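You operate a simulated robot arm through the tools that you are given. There is no shell and no other tool.

Carry out the task below with a simulated robot arm. There is one attempt and no reset: what you move stays moved.

JOB
Swap the spent cream roll for the white roll, shut the printer cover and feed paper out.
Fine: the cream roll ends on the counter top. Set down upright: cream roll. Where these are worked on the way, their far stop is far enough and under half their travel is too little: printer cover.
Where things are to end (x, y in the base frame): cream roll within 60 mm of [940, 170].

Only the result counts: the job must be done as asked and must still hold three seconds after the hand-in. Knocking over, shifting, dropping, spilling or breaking anything else fails it. A push-on lid holds only when it is set on centred and level and pressed home; a screw cap is set on level and turned clockwise until tight.

ROBOT AND FRAMES
A 7-joint arm with a two-finger parallel gripper, fixed in place. Base frame: the origin is on the floor under the middle of its stand, x ahead of it, y to its left, z up; the work surface is at about z = 950. Lengths are in mm, angles in rad, forces in N, time in s.
It reaches about 1479 mm from its shoulder. Its first joint turns from -2.897 to 2.897 rad. Payload 4.4 kg.
The tool frame sits at the grasp point between the pads (the TCP): z along the fingers, y along the line on which they close. The tips reach 23 mm beyond it. The gripper opens to 94 mm. The fingers are 38 mm wide and 10 mm thick; the gripper's body (54 by 96 mm) begins 39 mm behind the TCP.
Orientation is told as [roll, pitch, yaw] about the base's x, y, z axes, in that order, counted from this pose: with the fingers straight down and closing along the base's y, the tool's x points along the base's -x, its y along +y and its z along -z.

CONTROLS
- The arm moves only by the tool arm_command. Its argument "moves" is a list of rows, each an object of numbers (a shift or turn left out is 0, a gripper value left out holds the last): "dx", "dy", "dz": the shift along the tool's x, y, z in mm; "ax", "ay", "az": the turn, a rotation vector about the tool's x, y, z in rad. In form: [{"dx": .., "dy": .., "dz": .., "ax": .., "ay": .., "az": ..}, ...]. A call has 1 to 20 rows; each row shifts and turns the commanded pose from where the row before left it, along the tool's axes as they then stand. "fingers" is the finger opening in mm, from 0 to 94, set as the call begins (left out, the last holds). A row lasts 0.2 s, in which the tool goes at most 50 mm and 0.15 rad; a call with a longer step from one row to the next is refused whole, and so is a gripper value outside its range. Where a pose cannot be reached the arm comes as near as it can. A force on the tool above 90 N (or 10 N above the force at the start of the call, whichever is more), or a blocked arm, ends the call early, and 0.2 s more pass. Each finger travels about 72 mm/s and halts on what it meets, pressing with about 41 N; the grip force reading is that of the motor and also rises with nothing between the fingers. The clock runs only during rows and for 0.2 s after the last one: add rows that do not move to give the fingers time. The reply holds the time, the measured pose of the TCP, the force on the tool along the base axes, the opening and the grip force, in the units named above and with some noise, with the torque about the TCP (base axes, N m) and any sound that the robot's microphone picked up, and new pictures: "views" is both (left out), scene, wrist or none.
- Cameras (640 x 400 px; columns grow to the right, rows downward): "scene" is fixed at [400.3, 650.6, 1768.2]; the picture's right is [-0.93, -0.37, 0.00], its down [-0.21, 0.53, -0.82] and it looks along [0.30, -0.76, -0.57] (base axes); focal length 328 px, centre (320, 200). "wrist" rides on the gripper at [86, 16, -74] in the tool frame; the picture's right is [-0.18, 0.98, 0.00], its down [-0.58, -0.11, -0.81] and it looks along [-0.79, -0.15, 0.59] (tool axes); focal length 243 px, centre (320, 200). There is no depth. A picture from a camera that has moved, and an enlarged one, comes with that camera's place and axes in the base frame and with its lens.
- enlarge(camera, box): a new picture of the part [left, top, right, bottom] of that camera's present view, enlarged. It takes no simulated time.
- close_job(): hands the job in; it is judged then, once.

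Places have to be worked out from the pictures, the camera data and where the tool is seen. Open the gripper and draw the arm clear of the work before you hand the job in, unless the task says otherwise.

The tools are called after "Emit:" as name(argument=value, ...) on one line, values as JSON. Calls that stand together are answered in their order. arm_command: Moves the arm, as the interface text tells. Its arguments: {"type":"object","properties":{"moves":{"type":"array","items":{"type":"object","properties":{"dx":{"type":"number"},"dy":{"type":"number"},"dz":{"type":"number"},"ax":{"type":"number"},"ay":{"type":"number"},"az":{"type":"number"}}}},"fingers":{"type":"number"},"views":{"type":"string","enum":["both","scene","wrist","none"]}},"required":["moves"]} The other tools are called the same way: enlarge (camera, box) takes an enlarged picture of a part of a camera's view; close_job () hands the job in.

At the start:

```text
time_s: 0.0
ee_pos: [728.2, -340.7, 1300.5]
tool_rot: [0.0, 0.0, -0.001]
force: [-0.2, 0.2, 0.0]
ft_torque: [-0.02, -0.03, 0.02]
opening: 94.2
grasp_force: 0.0
```

scene: 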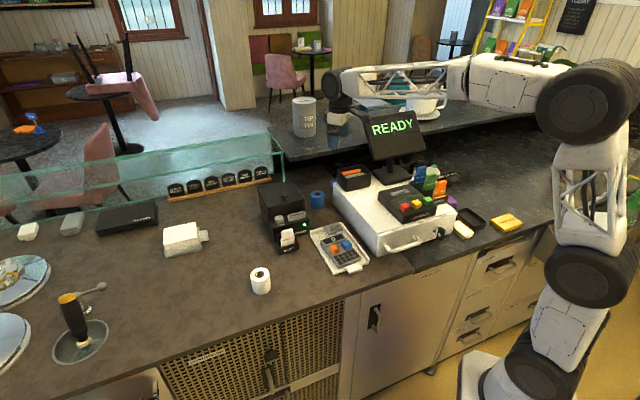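
wrist: 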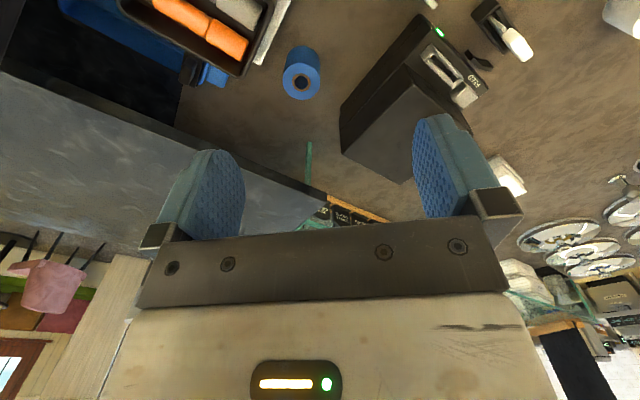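

I will look closely at the printer and the rolls first before moving anything.

Emit:
enlarge(camera="scene", box=[230, 170, 370, 300])

Emit:
enlarge(camera="wrist", box=[260, 0, 560, 190])

Emit:
enlarge(camera="scene", box=[140, 160, 340, 300])

```text
3.08 times, centred on (300, 235) of scene
camera zoom: at [400.3, 650.6, 1768.2], right [-0.93, -0.37, 0.0], down [-0.21, 0.53, -0.82], along [0.3, -0.76, -0.57], focal length 1008 px, centre (382, 92)
```

zoom: 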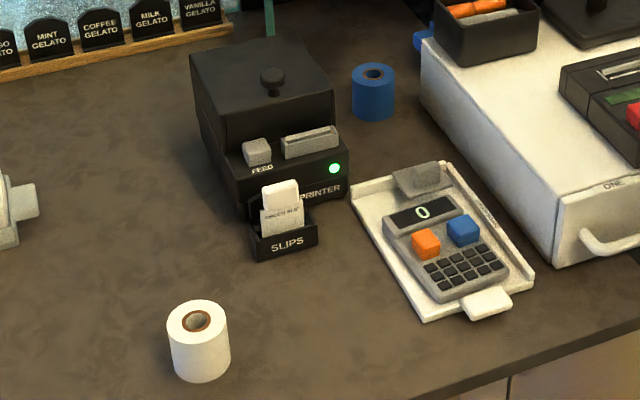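

```text
2.11 times, centred on (410, 95) of wrist
camera zoom: at [640.3, -324.4, 1374.7], right [0.18, 0.98, 0.0], down [0.58, -0.11, 0.81], along [0.79, -0.15, -0.59], focal length 511 px, centre (130, 421)
```

zoom: 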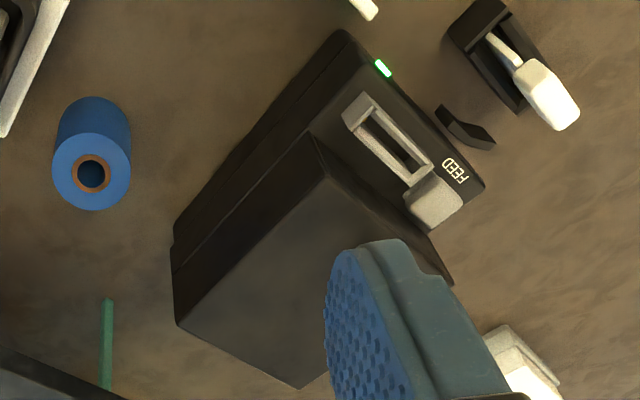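

```text
2.86 times, centred on (240, 230) of scene
camera zoom: at [400.3, 650.6, 1768.2], right [-0.93, -0.37, 0.0], down [-0.21, 0.53, -0.82], along [0.3, -0.76, -0.57], focal length 936 px, centre (549, 114)
```

zoom: 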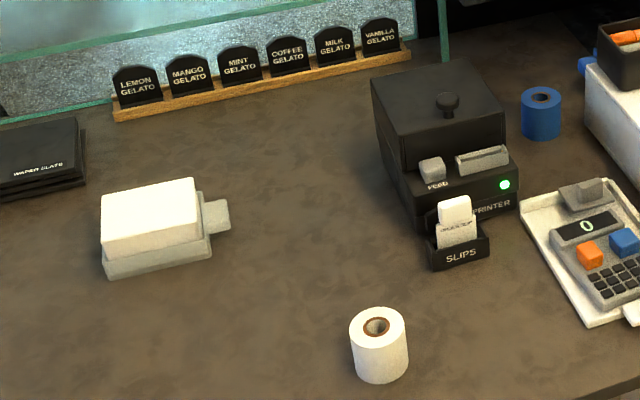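

I will zoom in tighter on the printer to get its geometry.

Emit:
enlarge(camera="scene", box=[250, 175, 330, 260])

Emit:
enlarge(camera="scene", box=[235, 250, 295, 300])

```text
4.71 times, centred on (290, 218) of scene
camera zoom: at [400.3, 650.6, 1768.2], right [-0.93, -0.37, 0.0], down [-0.21, 0.53, -0.82], along [0.3, -0.76, -0.57], focal length 1542 px, centre (461, 118)
```

zoom: 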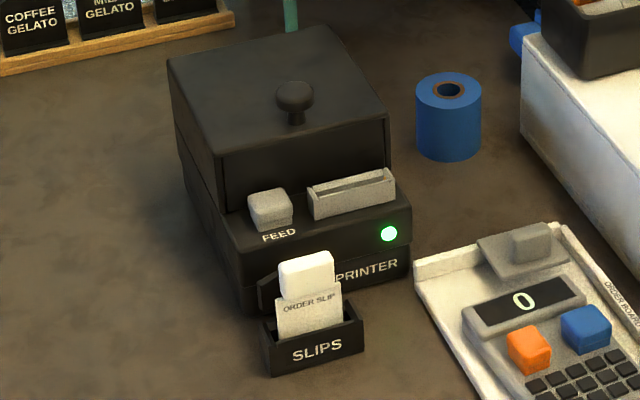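

```text
8.00 times, centred on (265, 275) of scene
camera zoom: at [400.3, 650.6, 1768.2], right [-0.93, -0.37, 0.0], down [-0.21, 0.53, -0.82], along [0.3, -0.76, -0.57], focal length 2621 px, centre (760, -400)
```

zoom: 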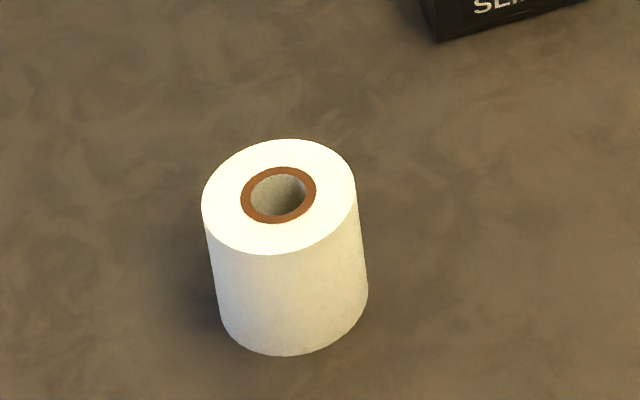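

The printer is yawed about 40° with its front facing the counter's front edge, and the knob sits on the cover near its front edge. I turn the tool to match (yaw -0.873) and move to where the wrist camera looks at the printer from its front.

Emit:
arm_command(moves=[{"az": 0.1455}, {"az": 0.1455}, {"az": 0.1455}, {"az": 0.1455}, {"az": 0.1455}, {"az": 0.1455}, {"dx": 5, "dy": 39, "dz": 4}, {"dx": 5, "dy": 39, "dz": 4}, {"dx": 5, "dy": 39, "dz": 4}, {"dx": 5, "dy": 39, "dz": 4}, {"dx": 5, "dy": 39, "dz": 4}, {}, {}], views="both")

```text
time_s: 2.8
ee_pos: [860.4, -195.5, 1280.0]
tool_rot: [0.0, 0.001, -0.874]
force: [-0.1, 0.6, 0.4]
ft_torque: [0.01, 0.0, 0.02]
opening: 94.1
grasp_force: 0.1
camera wrist: at [816.5, -118.8, 1353.6], right [0.87, 0.49, 0.0], down [0.29, -0.52, 0.81], along [0.4, -0.7, -0.59], focal length 243 px, centre (320, 200)
```

scene: 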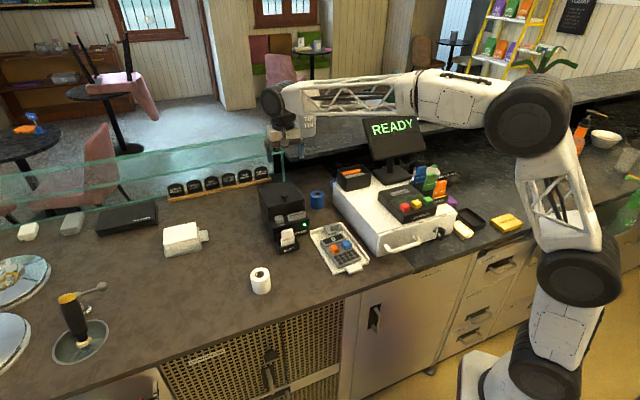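
wrist: 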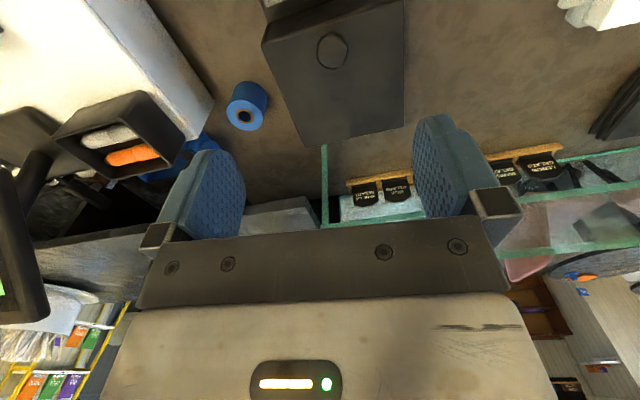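

The knob shows at the top of the wrist view, so the camera is too far in. I back off along the tool's x toward the counter front to bring the whole printer into view.

Emit:
arm_command(moves=[{"dx": 45}, {"dx": 45}, {"dx": 45}, {"dx": 15}, {}, {}], views="wrist")

```text
time_s: 4.2
ee_pos: [765.9, -79.9, 1282.1]
tool_rot: [-0.001, -0.001, -0.874]
force: [0.5, 0.3, -0.9]
ft_torque: [0.03, 0.01, -0.05]
opening: 93.8
grasp_force: 0.0
camera wrist: at [721.5, -3.6, 1354.7], right [0.87, 0.49, 0.0], down [0.29, -0.52, 0.81], along [0.4, -0.7, -0.59], focal length 243 px, centre (320, 200)
```

wrist: 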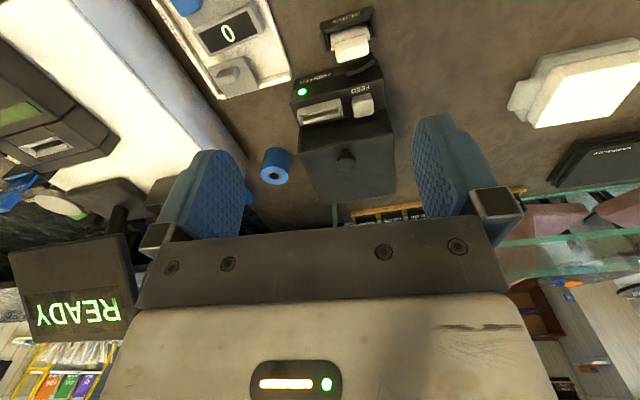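

Emit:
enlarge(camera="wrist", box=[260, 0, 420, 210])

Emit:
enlarge(camera="wrist", box=[280, 60, 410, 150])

```text
1.90 times, centred on (340, 105) of wrist
camera zoom: at [721.5, -3.6, 1354.7], right [0.87, 0.49, 0.0], down [0.29, -0.52, 0.81], along [0.4, -0.7, -0.59], focal length 462 px, centre (282, 381)
```

zoom: 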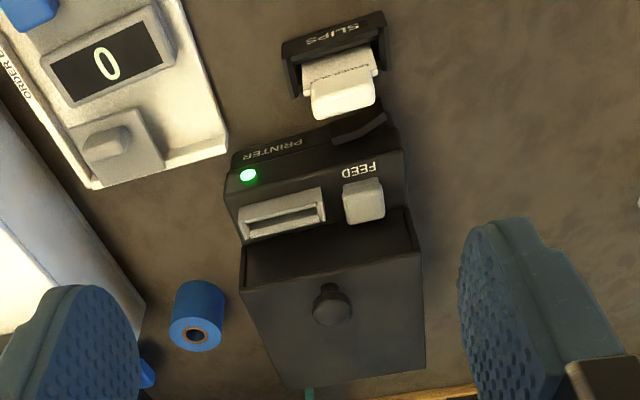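

```text
4.44 times, centred on (345, 105) of wrist
camera zoom: at [721.5, -3.6, 1354.7], right [0.87, 0.49, 0.0], down [0.29, -0.52, 0.81], along [0.4, -0.7, -0.59], focal length 1078 px, centre (209, 622)
```

zoom: 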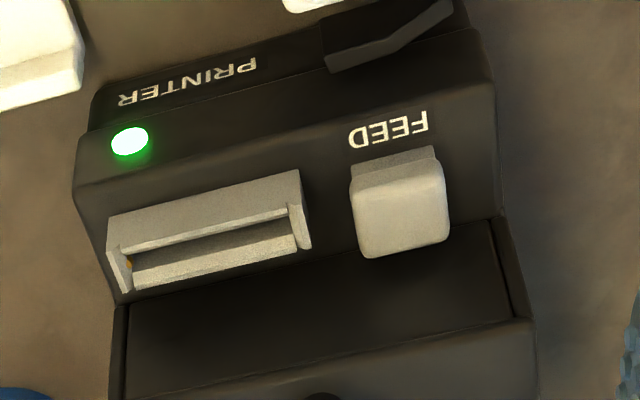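

I need sharper geometry for the cover, knob, FEED button and that dark tab on the front, so I zoom in on both cameras.

Emit:
enlarge(camera="scene", box=[255, 178, 320, 218])

Emit:
enlarge(camera="scene", box=[260, 212, 325, 252])

Emit:
enlarge(camera="wrist", box=[285, 5, 405, 80])

Emit:
enlarge(camera="wrist", box=[280, 80, 400, 205])

```text
9.85 times, centred on (288, 198) of scene
camera zoom: at [400.3, 650.6, 1768.2], right [-0.93, -0.37, 0.0], down [-0.21, 0.53, -0.82], along [0.3, -0.76, -0.57], focal length 3226 px, centre (640, 220)
```

zoom: 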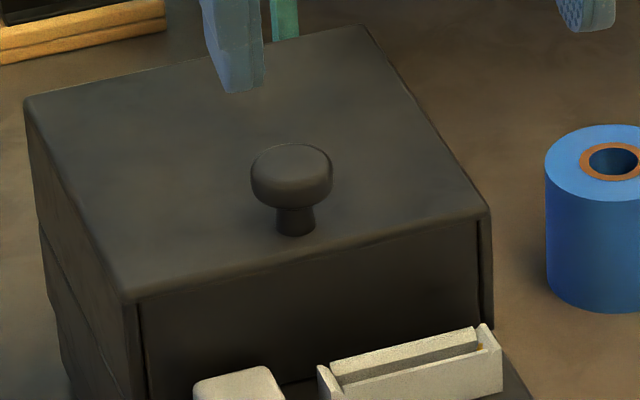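

```text
9.85 times, centred on (292, 232) of scene
camera zoom: at [400.3, 650.6, 1768.2], right [-0.93, -0.37, 0.0], down [-0.21, 0.53, -0.82], along [0.3, -0.76, -0.57], focal length 3226 px, centre (591, -115)
```

zoom: 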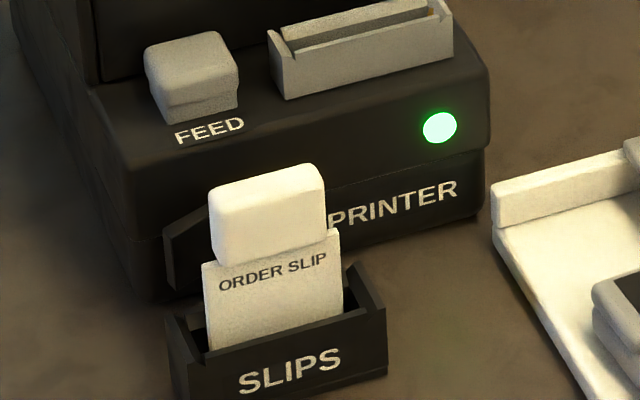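

```text
5.33 times, centred on (345, 42) of wrist
camera zoom: at [721.5, -3.6, 1354.7], right [0.87, 0.49, 0.0], down [0.29, -0.52, 0.81], along [0.4, -0.7, -0.59], focal length 1294 px, centre (187, 1040)
```

zoom: 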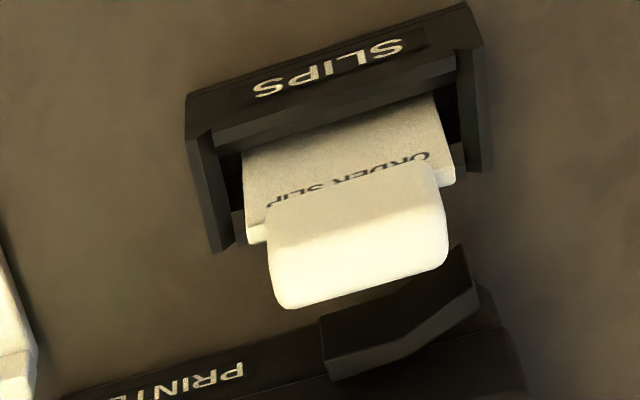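

```text
3.20 times, centred on (340, 142) of wrist
camera zoom: at [721.5, -3.6, 1354.7], right [0.87, 0.49, 0.0], down [0.29, -0.52, 0.81], along [0.4, -0.7, -0.59], focal length 776 px, centre (256, 384)
```

zoom: 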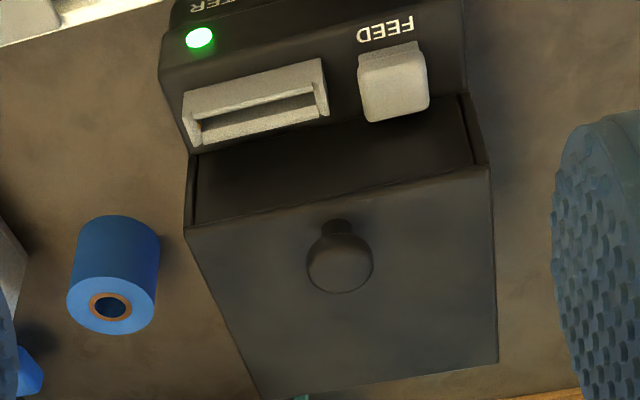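

Triangulating both views gives a printer yaw of about 45°, cover top at z≈1097, and the knob at about (868, -190) with its head at z≈1121. The FEED button top is at about (867, -140, 1058). I align the tool to yaw -45° and move above the knob.

Emit:
arm_command(moves=[{"az": -0.089}, {"dx": -37.5, "dy": -1.5, "dz": 15}, {"dx": -37.5, "dy": -1.5, "dz": 15}, {"dx": -37.5, "dy": -1.5, "dz": 15}, {"dx": -37.3, "dy": -1.4, "dz": 15}, {"dz": 22}, {}, {}], fingers=60, views="both")

```text
time_s: 6.0
ee_pos: [866.1, -191.8, 1199.8]
tool_rot: [0.0, 0.001, -0.785]
force: [0.6, -1.0, -1.4]
ft_torque: [0.01, 0.0, 0.02]
opening: 60.2
grasp_force: 0.1
camera wrist: at [816.0, -118.2, 1273.7], right [0.82, 0.57, 0.0], down [0.33, -0.49, 0.81], along [0.46, -0.67, -0.59], focal length 243 px, centre (320, 200)
```

scene: 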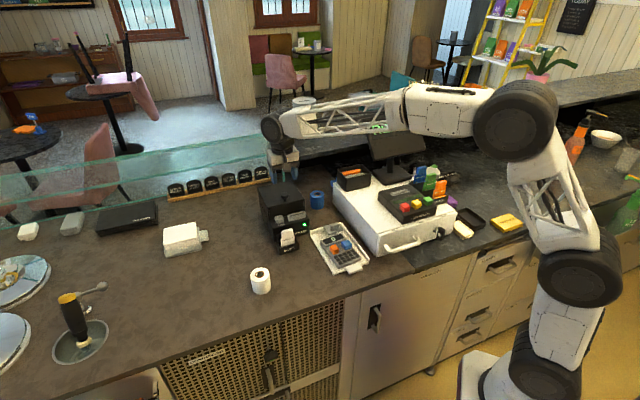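
wrist: 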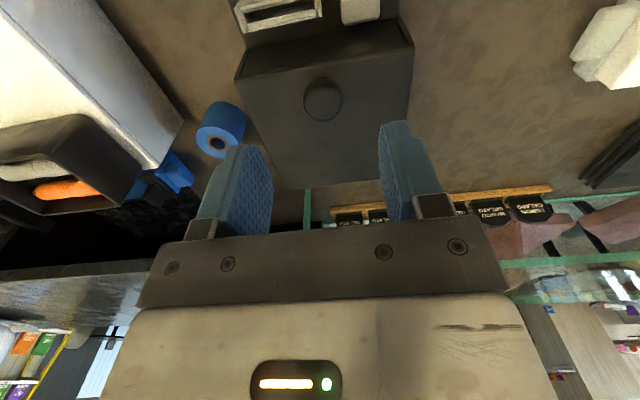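

The knob projects to about (870, -194), within a few mm of the tool axis. I lower to z≈1124 with the fingers straddling it, leaving about 4 mm between tips and cover.

Emit:
arm_command(moves=[{"dx": -2.5, "dy": 1.5, "dz": 25}, {"dz": 25}, {"dz": 15}, {"dz": 10}, {}, {}], fingers=60, views="both")

Emit:
enlarge(camera="scene", box=[245, 140, 335, 230])

```text
time_s: 7.4
ee_pos: [868.7, -192.0, 1124.9]
tool_rot: [0.0, -0.001, -0.784]
force: [0.3, -0.1, -0.2]
ft_torque: [0.02, -0.03, 0.04]
opening: 60.1
grasp_force: 0.2
camera wrist: at [818.4, -119.2, 1198.3], right [0.82, 0.57, 0.0], down [0.33, -0.49, 0.81], along [0.46, -0.67, -0.59], focal length 243 px, centre (320, 200)
```

scene: 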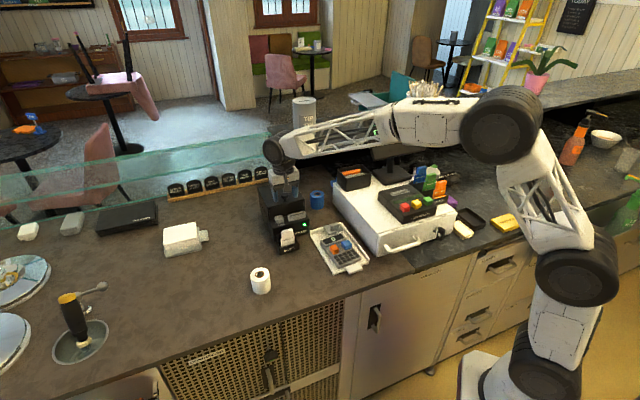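
wrist: 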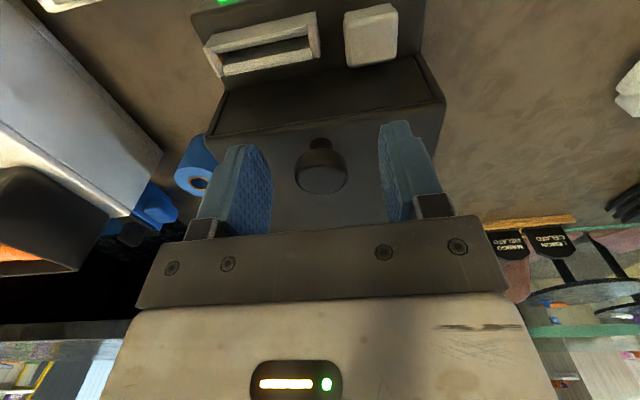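

```text
4.44 times, centred on (290, 185) of scene
camera zoom: at [400.3, 650.6, 1768.2], right [-0.93, -0.37, 0.0], down [-0.21, 0.53, -0.82], along [0.3, -0.76, -0.57], focal length 1456 px, centre (453, 267)
```

zoom: 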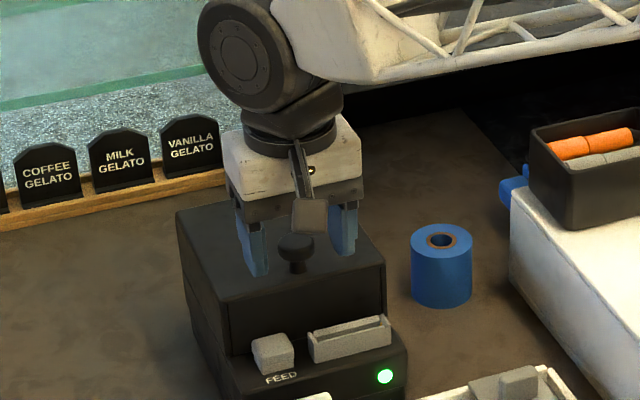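

The fingers straddle the knob symmetrically. I close on it now.

Emit:
arm_command(moves=[{}, {}, {}, {}, {}], fingers=0, views="wrist")

```text
time_s: 8.6
ee_pos: [867.6, -193.8, 1124.4]
tool_rot: [0.001, 0.0, -0.786]
force: [-46.5, -30.4, 3.7]
ft_torque: [-0.38, 1.08, -0.78]
opening: 28.2
grasp_force: 45.2
camera wrist: at [817.6, -120.3, 1198.5], right [0.83, 0.56, 0.0], down [0.33, -0.49, 0.81], along [0.46, -0.67, -0.59], focal length 243 px, centre (320, 200)
```

wrist: 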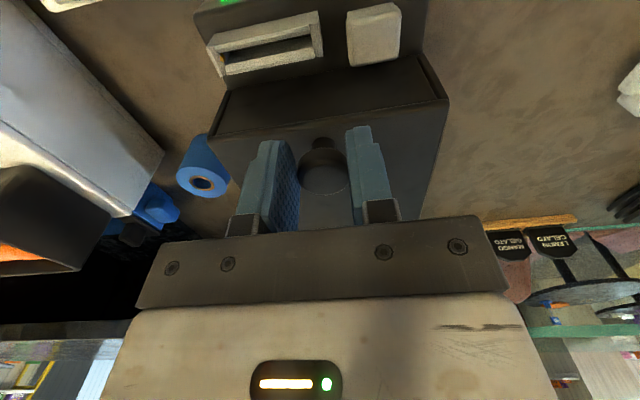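

One side carries a load of about 55 N along the closing line, so the tool is off-centre toward +y. I shift a few mm along tool -y to relieve it.

Emit:
arm_command(moves=[{"dy": -2}, {}, {}], fingers=0, views="wrist")

Emit:
enlarge(camera="wrist", box=[200, 80, 460, 240])

Emit:
enlarge(camera="scene", box=[255, 165, 325, 215])

```text
time_s: 9.4
ee_pos: [868.7, -192.6, 1124.6]
tool_rot: [0.0, 0.0, -0.784]
force: [-40.1, -15.3, 6.8]
ft_torque: [-0.03, 0.91, -0.47]
opening: 28.4
grasp_force: 45.5
camera wrist: at [817.3, -120.4, 1198.4], right [0.82, 0.57, 0.0], down [0.33, -0.49, 0.81], along [0.46, -0.66, -0.59], focal length 243 px, centre (320, 200)
```

wrist: 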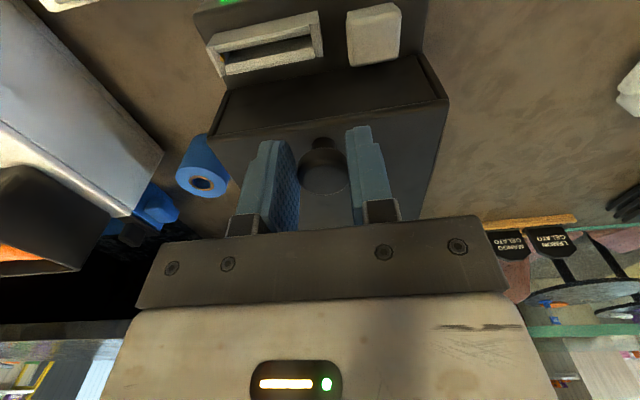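

```text
2.46 times, centred on (330, 160) of wrist
camera zoom: at [817.3, -120.4, 1198.4], right [0.82, 0.57, 0.0], down [0.33, -0.49, 0.81], along [0.46, -0.66, -0.59], focal length 597 px, centre (295, 298)
```

zoom: 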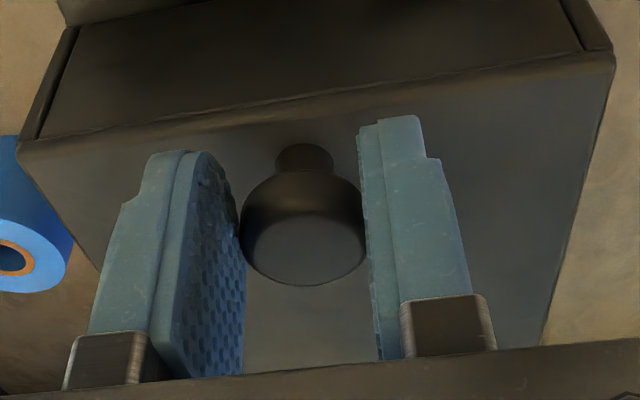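

```text
8.00 times, centred on (290, 190) of scene
camera zoom: at [400.3, 650.6, 1768.2], right [-0.93, -0.37, 0.0], down [-0.21, 0.53, -0.82], along [0.3, -0.76, -0.57], focal length 2621 px, centre (560, 280)
```

zoom: 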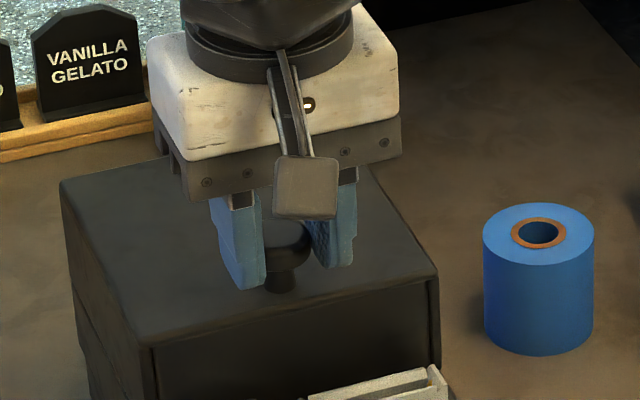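

Both pads hold the knob, and the side load dropped with the shift. I relieve the rest with a bit more motion the same way.

Emit:
arm_command(moves=[{"dy": -2.5, "dx": 1}, {"dy": -2}, {}, {}], fingers=0, views="none")

```text
time_s: 10.3
ee_pos: [867.8, -193.4, 1125.4]
tool_rot: [0.006, -0.004, -0.781]
force: [33.3, 9.4, -6.2]
ft_torque: [0.67, -0.05, 0.36]
opening: 28.6
grasp_force: 45.3
stopped in row 4: the force on the tool passed its limit at 93 N (the readings are from after the stop); the commanded pose is now the measured one
```

The side force overshot and the call stopped itself, with the commanded pose reset to the measured one. I hold still and read again.

Emit:
arm_command(moves=[{}, {}], fingers=0, views="none")

```text
time_s: 10.9
ee_pos: [867.0, -192.9, 1124.5]
tool_rot: [0.005, -0.005, -0.782]
force: [50.0, 15.9, -8.5]
ft_torque: [0.34, -0.66, 0.44]
opening: 28.2
grasp_force: 44.6
```

The load is now reversed at about 47 N along +y, so the neutral point lies between. I step back about 2.5 mm in y.

Emit:
arm_command(moves=[{"dy": 1.5}, {}, {}], fingers=0, views="none")

```text
time_s: 11.8
ee_pos: [868.0, -193.3, 1124.5]
tool_rot: [0.004, -0.005, -0.783]
force: [33.1, -6.7, -10.5]
ft_torque: [-0.48, -0.76, 0.21]
opening: 28.1
grasp_force: 45.1
```

Residual loads are modest now. I make a first small lift along the expected hinge arc (up and slightly back, tilting with the cover) and watch the forces to find the hinge.

Emit:
arm_command(moves=[{"dx": -2, "dz": -3, "ay": 0.025}, {"dx": -2, "dz": -4, "ay": 0.03}, {"dx": -2, "dz": -4, "ay": 0.035}, {}, {}], fingers=0, views="both")

Emit:
enlarge(camera="scene", box=[245, 160, 335, 250])

```text
time_s: 12.9
ee_pos: [870.6, -197.8, 1133.5]
tool_rot: [0.003, 0.089, -0.782]
force: [22.2, -16.8, -25.0]
ft_torque: [0.14, 0.16, 0.02]
opening: 28.2
grasp_force: 44.4
camera wrist: at [825.6, -129.3, 1215.4], right [0.82, 0.57, -0.01], down [0.38, -0.54, 0.75], along [0.42, -0.62, -0.66], focal length 243 px, centre (320, 200)
```

scene: 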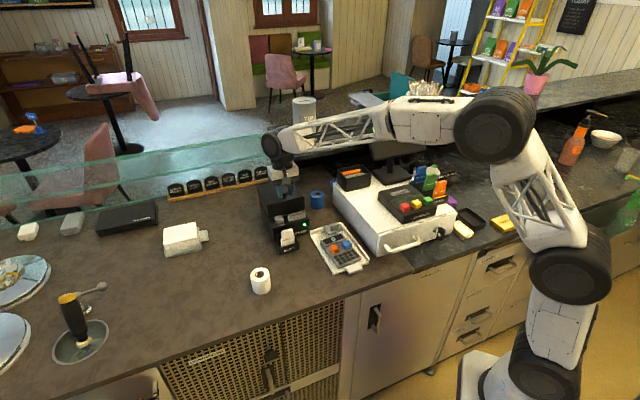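
wrist: 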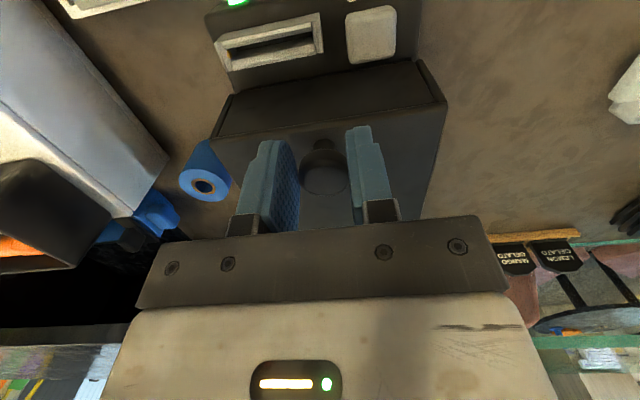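

```text
4.44 times, centred on (290, 205) of scene
camera zoom: at [400.3, 650.6, 1768.2], right [-0.93, -0.37, 0.0], down [-0.21, 0.53, -0.82], along [0.3, -0.76, -0.57], focal length 1456 px, centre (453, 178)
```

zoom: 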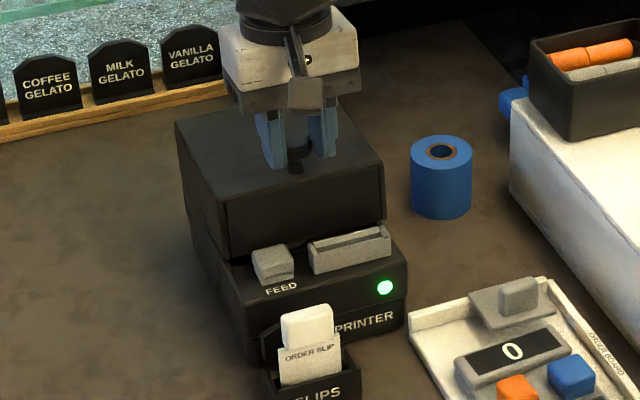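

The cover lifts cleanly; the motion fits a hinge at the rear around z≈1041, about 123 mm behind the knob. I continue along that arc, tilting with the cover.

Emit:
arm_command(moves=[{"dx": -6.9, "dz": -8.4, "ay": 0.07}, {"dx": -6.9, "dz": -8.4, "ay": 0.07}, {"dx": -6.9, "dz": -8.4, "ay": 0.07}, {}, {}], fingers=0, views="both")

Emit:
enlarge(camera="scene", box=[245, 160, 335, 250])

```text
time_s: 14.2
ee_pos: [887.9, -213.4, 1159.3]
tool_rot: [0.005, 0.294, -0.781]
force: [-8.4, -0.3, 17.4]
ft_torque: [-1.08, -0.69, -0.11]
opening: 28.3
grasp_force: 45.1
camera wrist: at [855.4, -159.4, 1254.8], right [0.82, 0.57, -0.05], down [0.48, -0.64, 0.6], along [0.31, -0.52, -0.8], focal length 243 px, centre (320, 200)
```

scene: 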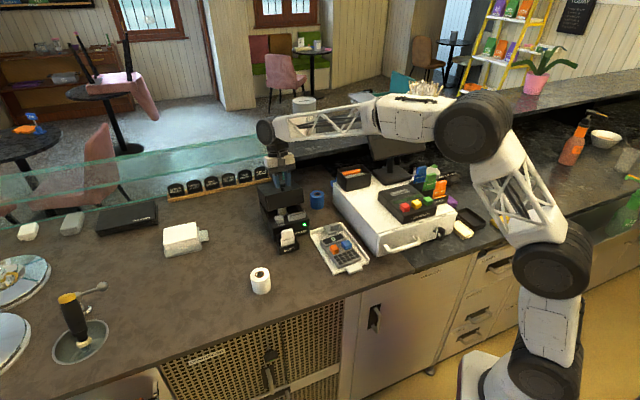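
wrist: 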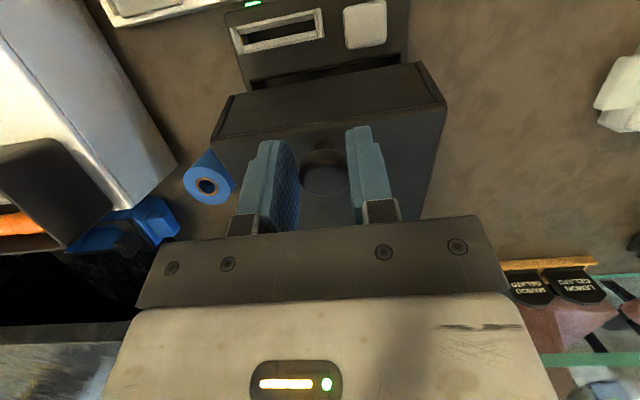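

```text
4.44 times, centred on (290, 205) of scene
camera zoom: at [400.3, 650.6, 1768.2], right [-0.93, -0.37, 0.0], down [-0.21, 0.53, -0.82], along [0.3, -0.76, -0.57], focal length 1456 px, centre (453, 178)
```

zoom: 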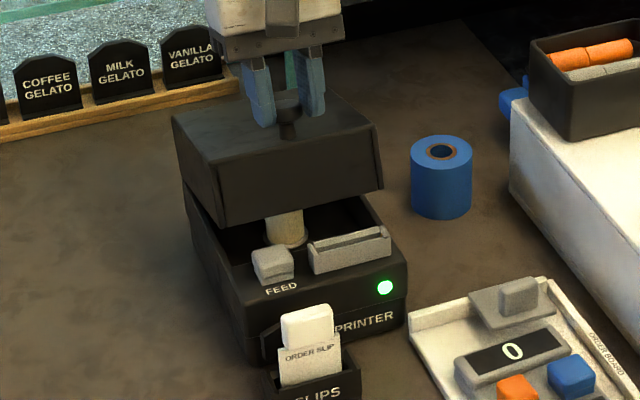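

The cover is rising and an upright cream roll shows inside. Loads are small, so I continue along the arc.

Emit:
arm_command(moves=[{"dx": -6.1, "dz": -8.7, "ay": 0.07}, {"dx": -6.1, "dz": -8.7, "ay": 0.07}, {"dx": -6.1, "dz": -8.7, "ay": 0.07}, {"dx": -6.1, "dz": -8.7, "ay": 0.07}, {}, {}], fingers=0, views="scene")

Emit:
enlarge(camera="scene", box=[245, 140, 335, 250])

```text
time_s: 15.6
ee_pos: [914.4, -239.5, 1178.5]
tool_rot: [0.005, 0.576, -0.782]
force: [-20.9, -8.4, 24.8]
ft_torque: [-0.82, -0.05, -0.08]
opening: 28.5
grasp_force: 44.9
```

scene: 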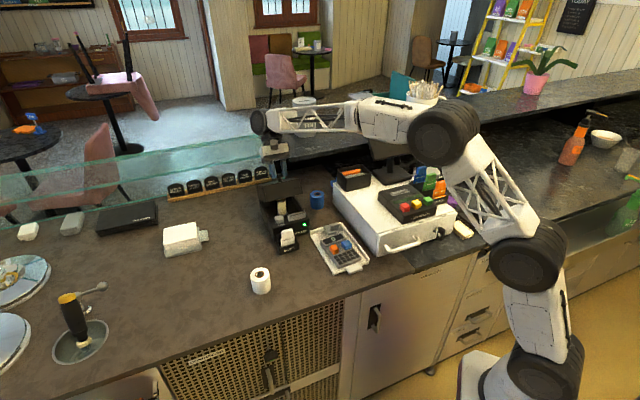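

```text
3.64 times, centred on (290, 195) of scene
camera zoom: at [400.3, 650.6, 1768.2], right [-0.93, -0.37, 0.0], down [-0.21, 0.53, -0.82], along [0.3, -0.76, -0.57], focal length 1191 px, centre (429, 218)
```

zoom: 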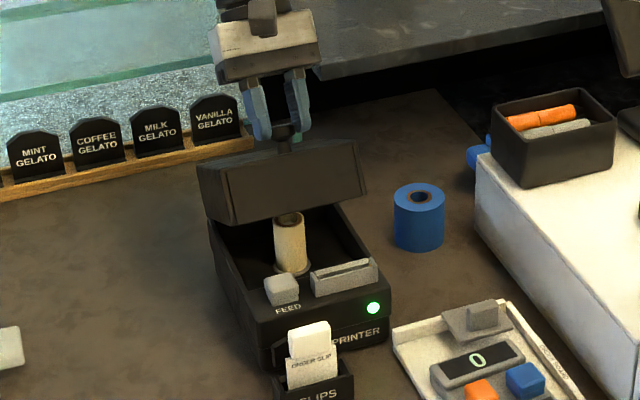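

The cover follows well; cream roll stands upright inside. A glass screen stands about 118 mm behind the hinge, so I shouldn't tilt the hand much further; I loosen the fingers here to test whether the cover stays by hinge friction.

Emit:
arm_command(moves=[{}, {}, {}], fingers=44, views="both")

Emit:
enlarge(camera="scene", box=[245, 140, 335, 250])

```text
time_s: 16.4
ee_pos: [914.9, -239.0, 1179.3]
tool_rot: [0.003, 0.578, -0.78]
force: [-0.4, 0.1, 0.1]
ft_torque: [0.03, 0.02, 0.0]
opening: 43.8
grasp_force: 0.0
camera wrist: at [902.5, -205.4, 1287.3], right [0.8, 0.59, -0.1], down [0.58, -0.73, 0.36], along [0.14, -0.34, -0.93], focal length 243 px, centre (320, 200)
```

scene: 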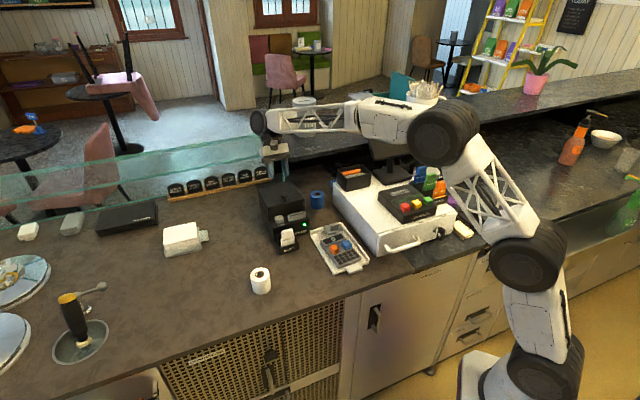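
wrist: 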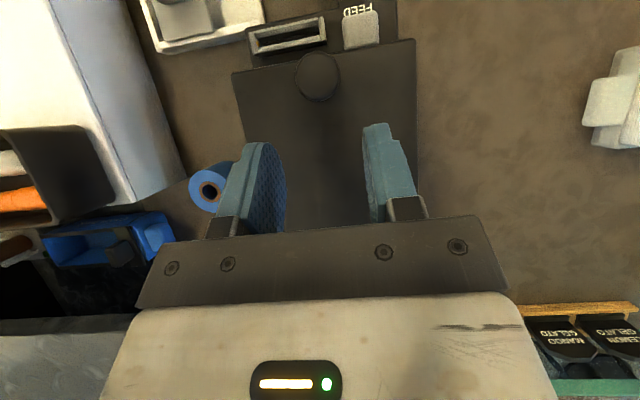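

```text
3.64 times, centred on (290, 195) of scene
camera zoom: at [400.3, 650.6, 1768.2], right [-0.93, -0.37, 0.0], down [-0.21, 0.53, -0.82], along [0.3, -0.76, -0.57], focal length 1191 px, centre (429, 218)
```

zoom: 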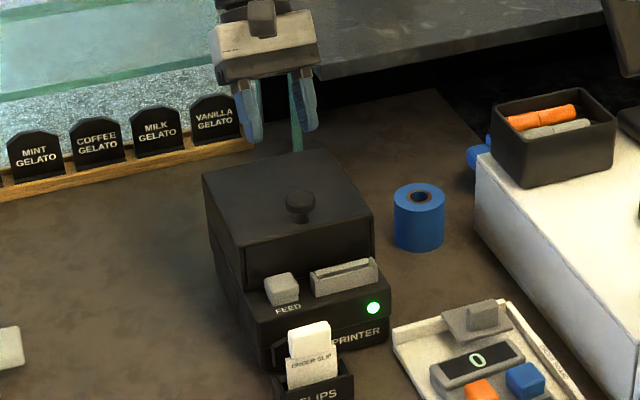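

The cover swung shut on release, so it needs to be carried past its balance point. I zoom in to check the knob position before regripping it nearer the fingertips, so it can pivot between the pads.

Emit:
enlarge(camera="wrist", box=[220, 0, 440, 140])

Emit:
enlarge(camera="scene", box=[255, 178, 320, 218])

```text
2.86 times, centred on (330, 70) of wrist
camera zoom: at [902.5, -205.4, 1287.3], right [0.8, 0.59, -0.1], down [0.58, -0.73, 0.36], along [0.14, -0.34, -0.93], focal length 693 px, centre (291, 571)
```

zoom: 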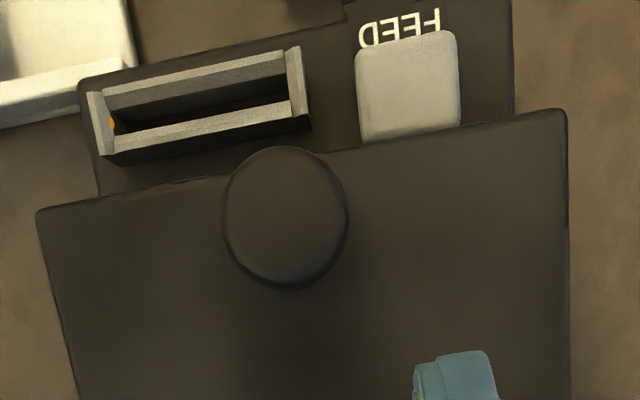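

```text
9.85 times, centred on (288, 198) of scene
camera zoom: at [400.3, 650.6, 1768.2], right [-0.93, -0.37, 0.0], down [-0.21, 0.53, -0.82], along [0.3, -0.76, -0.57], focal length 3226 px, centre (640, 220)
```

zoom: 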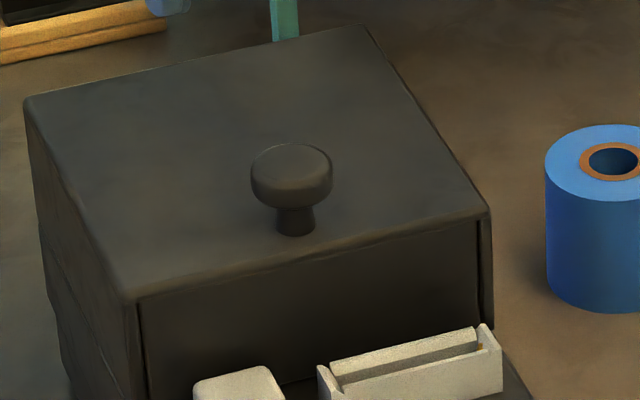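

Re-triangulating with this steeper view corrects the numbers: cover top z≈1086, knob at about (876, -203) with head centre z≈1110. I return the tool to vertical and hover just above the knob.

Emit:
arm_command(moves=[{"ay": -0.1445}, {"ay": -0.1445}, {"ay": -0.1445}, {"ay": -0.1445}, {"dx": 27, "dy": -1}, {"dx": 26, "dy": -1}, {"dz": 15}, {"dz": 14}, {}, {}], fingers=60, views="both")

Emit:
enlarge(camera="wrist", box=[200, 40, 460, 240])

Emit:
enlarge(camera="scene", box=[255, 160, 325, 220])

```text
time_s: 18.6
ee_pos: [876.2, -204.7, 1151.0]
tool_rot: [0.003, -0.001, -0.782]
force: [0.1, -0.4, 0.8]
ft_torque: [-0.01, 0.02, 0.01]
opening: 60.1
grasp_force: 0.1
camera wrist: at [825.1, -130.7, 1224.2], right [0.82, 0.57, 0.0], down [0.33, -0.49, 0.81], along [0.46, -0.66, -0.59], focal length 243 px, centre (320, 200)
```

scene: 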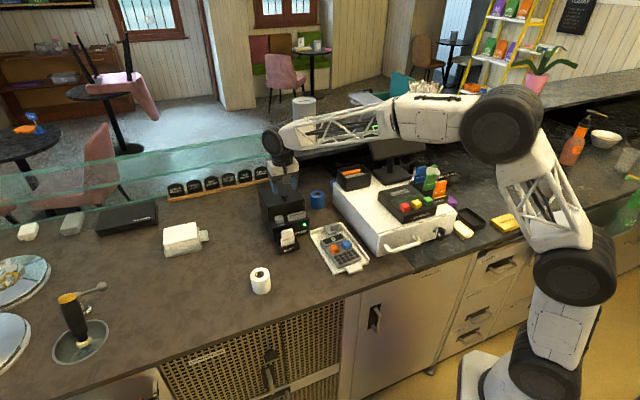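
wrist: 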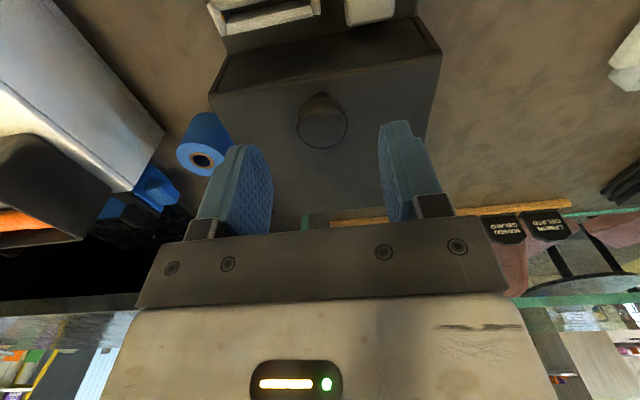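

```text
2.00 times, centred on (330, 140) of wrist
camera zoom: at [825.1, -130.7, 1224.2], right [0.82, 0.57, 0.0], down [0.33, -0.49, 0.81], along [0.46, -0.66, -0.59], focal length 485 px, centre (300, 320)
```

zoom: 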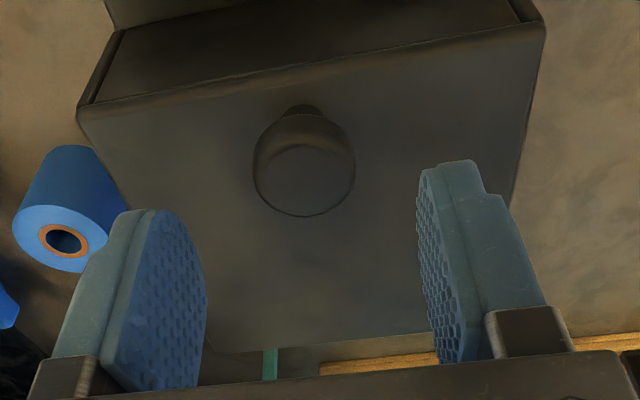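

```text
6.67 times, centred on (290, 190) of scene
camera zoom: at [400.3, 650.6, 1768.2], right [-0.93, -0.37, 0.0], down [-0.21, 0.53, -0.82], along [0.3, -0.76, -0.57], focal length 2184 px, centre (520, 267)
```

zoom: 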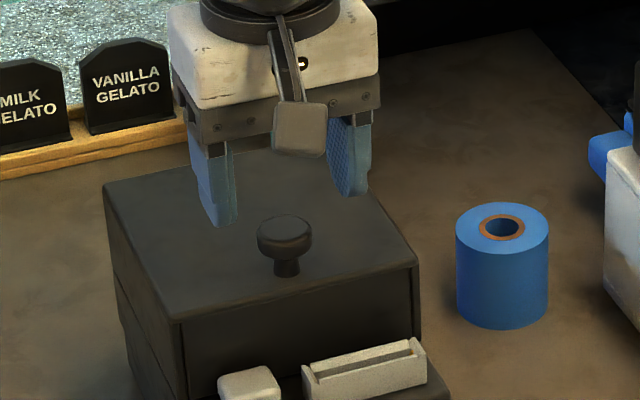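

The knob sits centred under the fingers. I lower so the tips end just below the knob head (TCP z≈1123) and close.

Emit:
arm_command(moves=[{"dz": 14}, {"dz": 14}, {}], fingers=60, views="none")

Emit:
arm_command(moves=[{}, {}, {}, {}], fingers=0, views="wrist")

Emit:
enlarge(camera="scene", box=[255, 160, 325, 220])

```text
time_s: 19.4
ee_pos: [876.3, -203.1, 1122.8]
tool_rot: [0.004, -0.002, -0.782]
force: [-0.1, -0.3, 0.3]
ft_torque: [-0.01, 0.01, 0.0]
opening: 60.3
grasp_force: 0.1
```

```text
time_s: 20.4
ee_pos: [876.8, -203.8, 1122.5]
tool_rot: [0.003, -0.004, -0.782]
force: [16.9, 9.0, -2.5]
ft_torque: [0.07, -0.29, -0.05]
opening: 28.1
grasp_force: 44.9
camera wrist: at [826.3, -130.2, 1196.2], right [0.82, 0.57, 0.0], down [0.33, -0.49, 0.81], along [0.46, -0.66, -0.59], focal length 243 px, centre (320, 200)
```

wrist: 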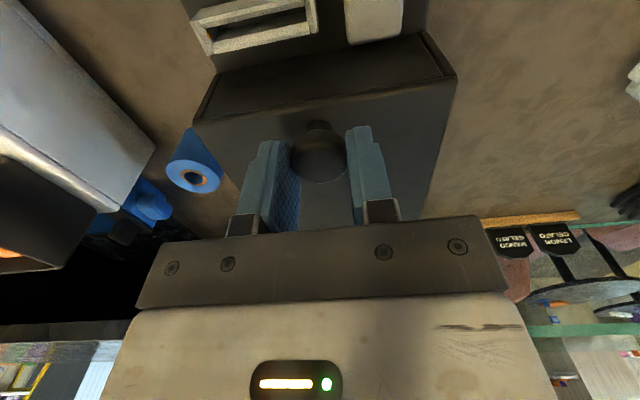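

```text
6.67 times, centred on (290, 190) of scene
camera zoom: at [400.3, 650.6, 1768.2], right [-0.93, -0.37, 0.0], down [-0.21, 0.53, -0.82], along [0.3, -0.76, -0.57], focal length 2184 px, centre (520, 267)
```

zoom: 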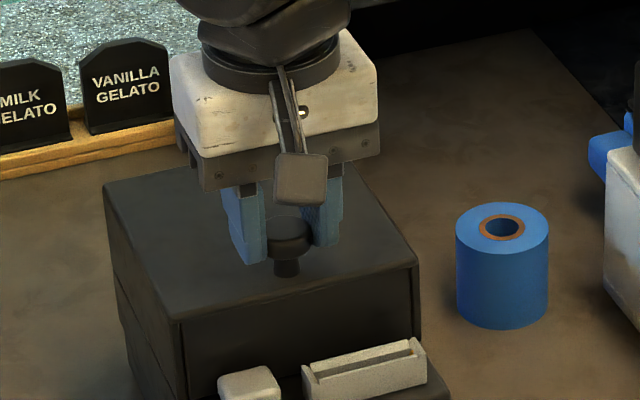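

Good centred grip with small side load. Now I carry the knob along the hinge arc with the tool kept vertical so the knob pivots between the pads.

Emit:
arm_command(moves=[{"dx": -4, "dz": -6}, {"dx": -4.3, "dz": -5.9}, {"dx": -4.7, "dz": -5.6}, {"dx": -4.8, "dz": -5.4}, {"dx": -5.2, "dz": -5.1}, {"dx": -5.3, "dz": -4.9}, {}], fingers=0, views="scene")

Emit:
enlarge(camera="scene", box=[245, 140, 335, 250])

```text
time_s: 21.9
ee_pos: [896.6, -222.8, 1154.9]
tool_rot: [0.003, -0.002, -0.784]
force: [46.9, 50.9, -11.1]
ft_torque: [1.69, 0.19, -0.14]
opening: 28.3
grasp_force: 45.5
```

scene: 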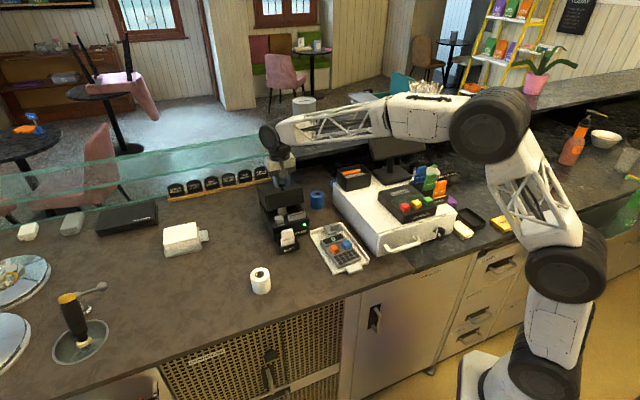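

```text
3.64 times, centred on (290, 195) of scene
camera zoom: at [400.3, 650.6, 1768.2], right [-0.93, -0.37, 0.0], down [-0.21, 0.53, -0.82], along [0.3, -0.76, -0.57], focal length 1191 px, centre (429, 218)
```

zoom: 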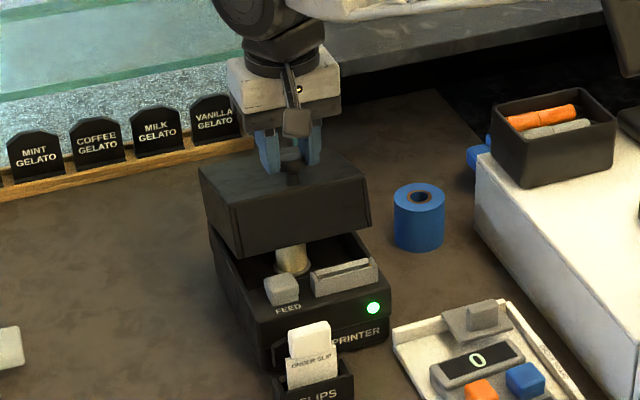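

A side load of about 69 N built up along +y, so I shift the tool that way by a couple of mm before going on.

Emit:
arm_command(moves=[{"dy": 1.5}, {}, {}], fingers=0, views="none")

```text
time_s: 22.8
ee_pos: [896.3, -222.4, 1156.6]
tool_rot: [0.003, -0.002, -0.783]
force: [31.1, 37.4, -7.3]
ft_torque: [1.29, 0.28, -0.13]
opening: 28.3
grasp_force: 44.7
```

Shifting helps at about 14 N per mm; I shift another 3 mm and continue the arc.

Emit:
arm_command(moves=[{"dy": 1.5}, {"dy": 1.5}, {"dx": -5.6, "dz": -4.6}, {"dx": -5.8, "dz": -4.3}, {"dx": -6.1, "dz": -4.0}, {"dx": -6.2, "dz": -3.8}, {}], fingers=0, views="none")

```text
time_s: 24.4
ee_pos: [914.5, -240.4, 1171.9]
tool_rot: [0.003, -0.003, -0.784]
force: [-22.5, -12.3, 2.8]
ft_torque: [-0.05, 0.9, 0.16]
opening: 28.6
grasp_force: 44.8
stopped in row 7: the force on the tool passed its limit at 91 N (the readings are from after the stop); the commanded pose is now the measured one
```

The call stopped on a brief force peak at roughly 29° of opening. I look at how the fingers and cover sit before going further.

Emit:
arm_command(moves=[{}], fingers=0, views="both")

Emit:
enlarge(camera="scene", box=[245, 140, 335, 250])

Emit:
enlarge(camera="wrist", box=[200, 40, 460, 240])

```text
time_s: 24.8
ee_pos: [914.6, -239.3, 1171.5]
tool_rot: [0.001, -0.003, -0.787]
force: [-30.2, -18.6, 5.0]
ft_torque: [-0.03, 1.04, 0.25]
opening: 28.4
grasp_force: 45.4
camera wrist: at [863.9, -167.1, 1245.7], right [0.82, 0.57, 0.0], down [0.33, -0.49, 0.81], along [0.46, -0.66, -0.59], focal length 243 px, centre (320, 200)
```

scene: 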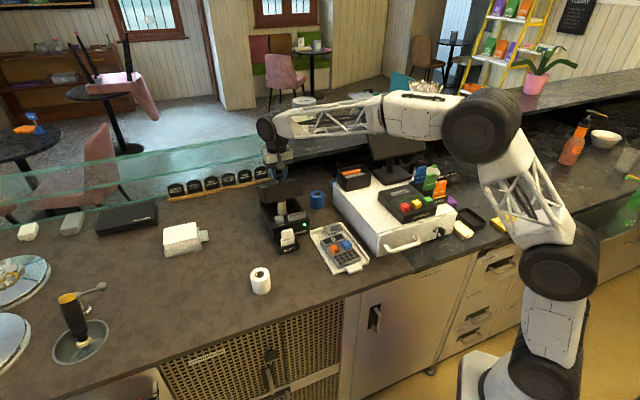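
wrist: 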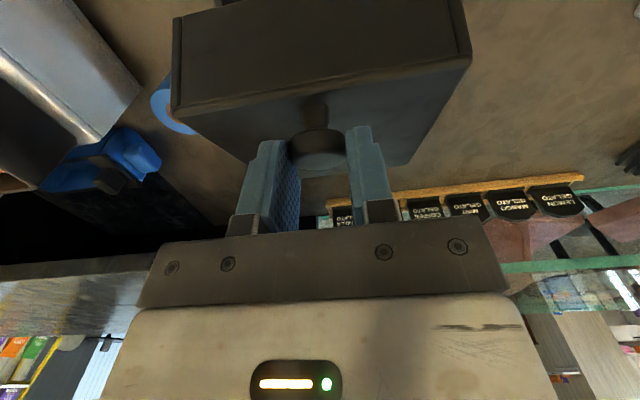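

```text
3.64 times, centred on (290, 195) of scene
camera zoom: at [400.3, 650.6, 1768.2], right [-0.93, -0.37, 0.0], down [-0.21, 0.53, -0.82], along [0.3, -0.76, -0.57], focal length 1191 px, centre (429, 218)
```

zoom: 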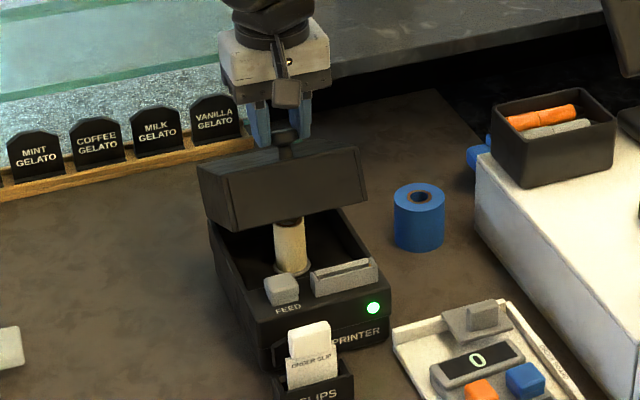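

```text
2.00 times, centred on (330, 140) of wrist
camera zoom: at [863.9, -167.1, 1245.7], right [0.82, 0.57, 0.0], down [0.33, -0.49, 0.81], along [0.46, -0.66, -0.59], focal length 485 px, centre (300, 320)
```

zoom: 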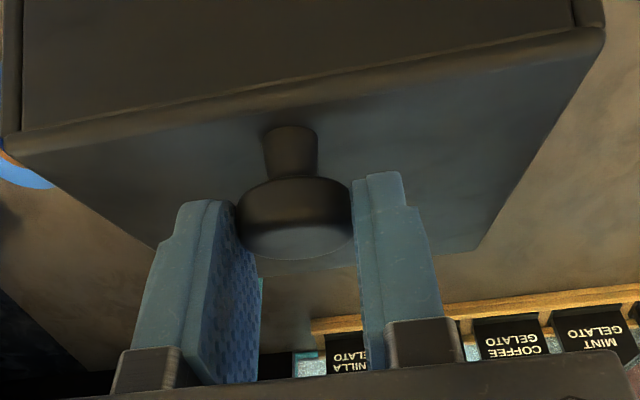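

The pivoting works and the knob stays in the pads. I correct the sideways load and continue in smaller chunks.

Emit:
arm_command(moves=[{"dy": -1.5}, {}, {"dx": -6.4, "dz": -3.4}, {"dx": -6.6, "dz": -3.1}, {"dx": -6.7, "dz": -2.6}, {"dx": -6.8, "dz": -2.4}, {}], fingers=0, views="none")

```text
time_s: 26.4
ee_pos: [933.5, -258.8, 1183.2]
tool_rot: [0.003, -0.002, -0.783]
force: [-16.3, -1.6, 2.8]
ft_torque: [0.87, 1.16, 0.05]
opening: 28.4
grasp_force: 44.9
```

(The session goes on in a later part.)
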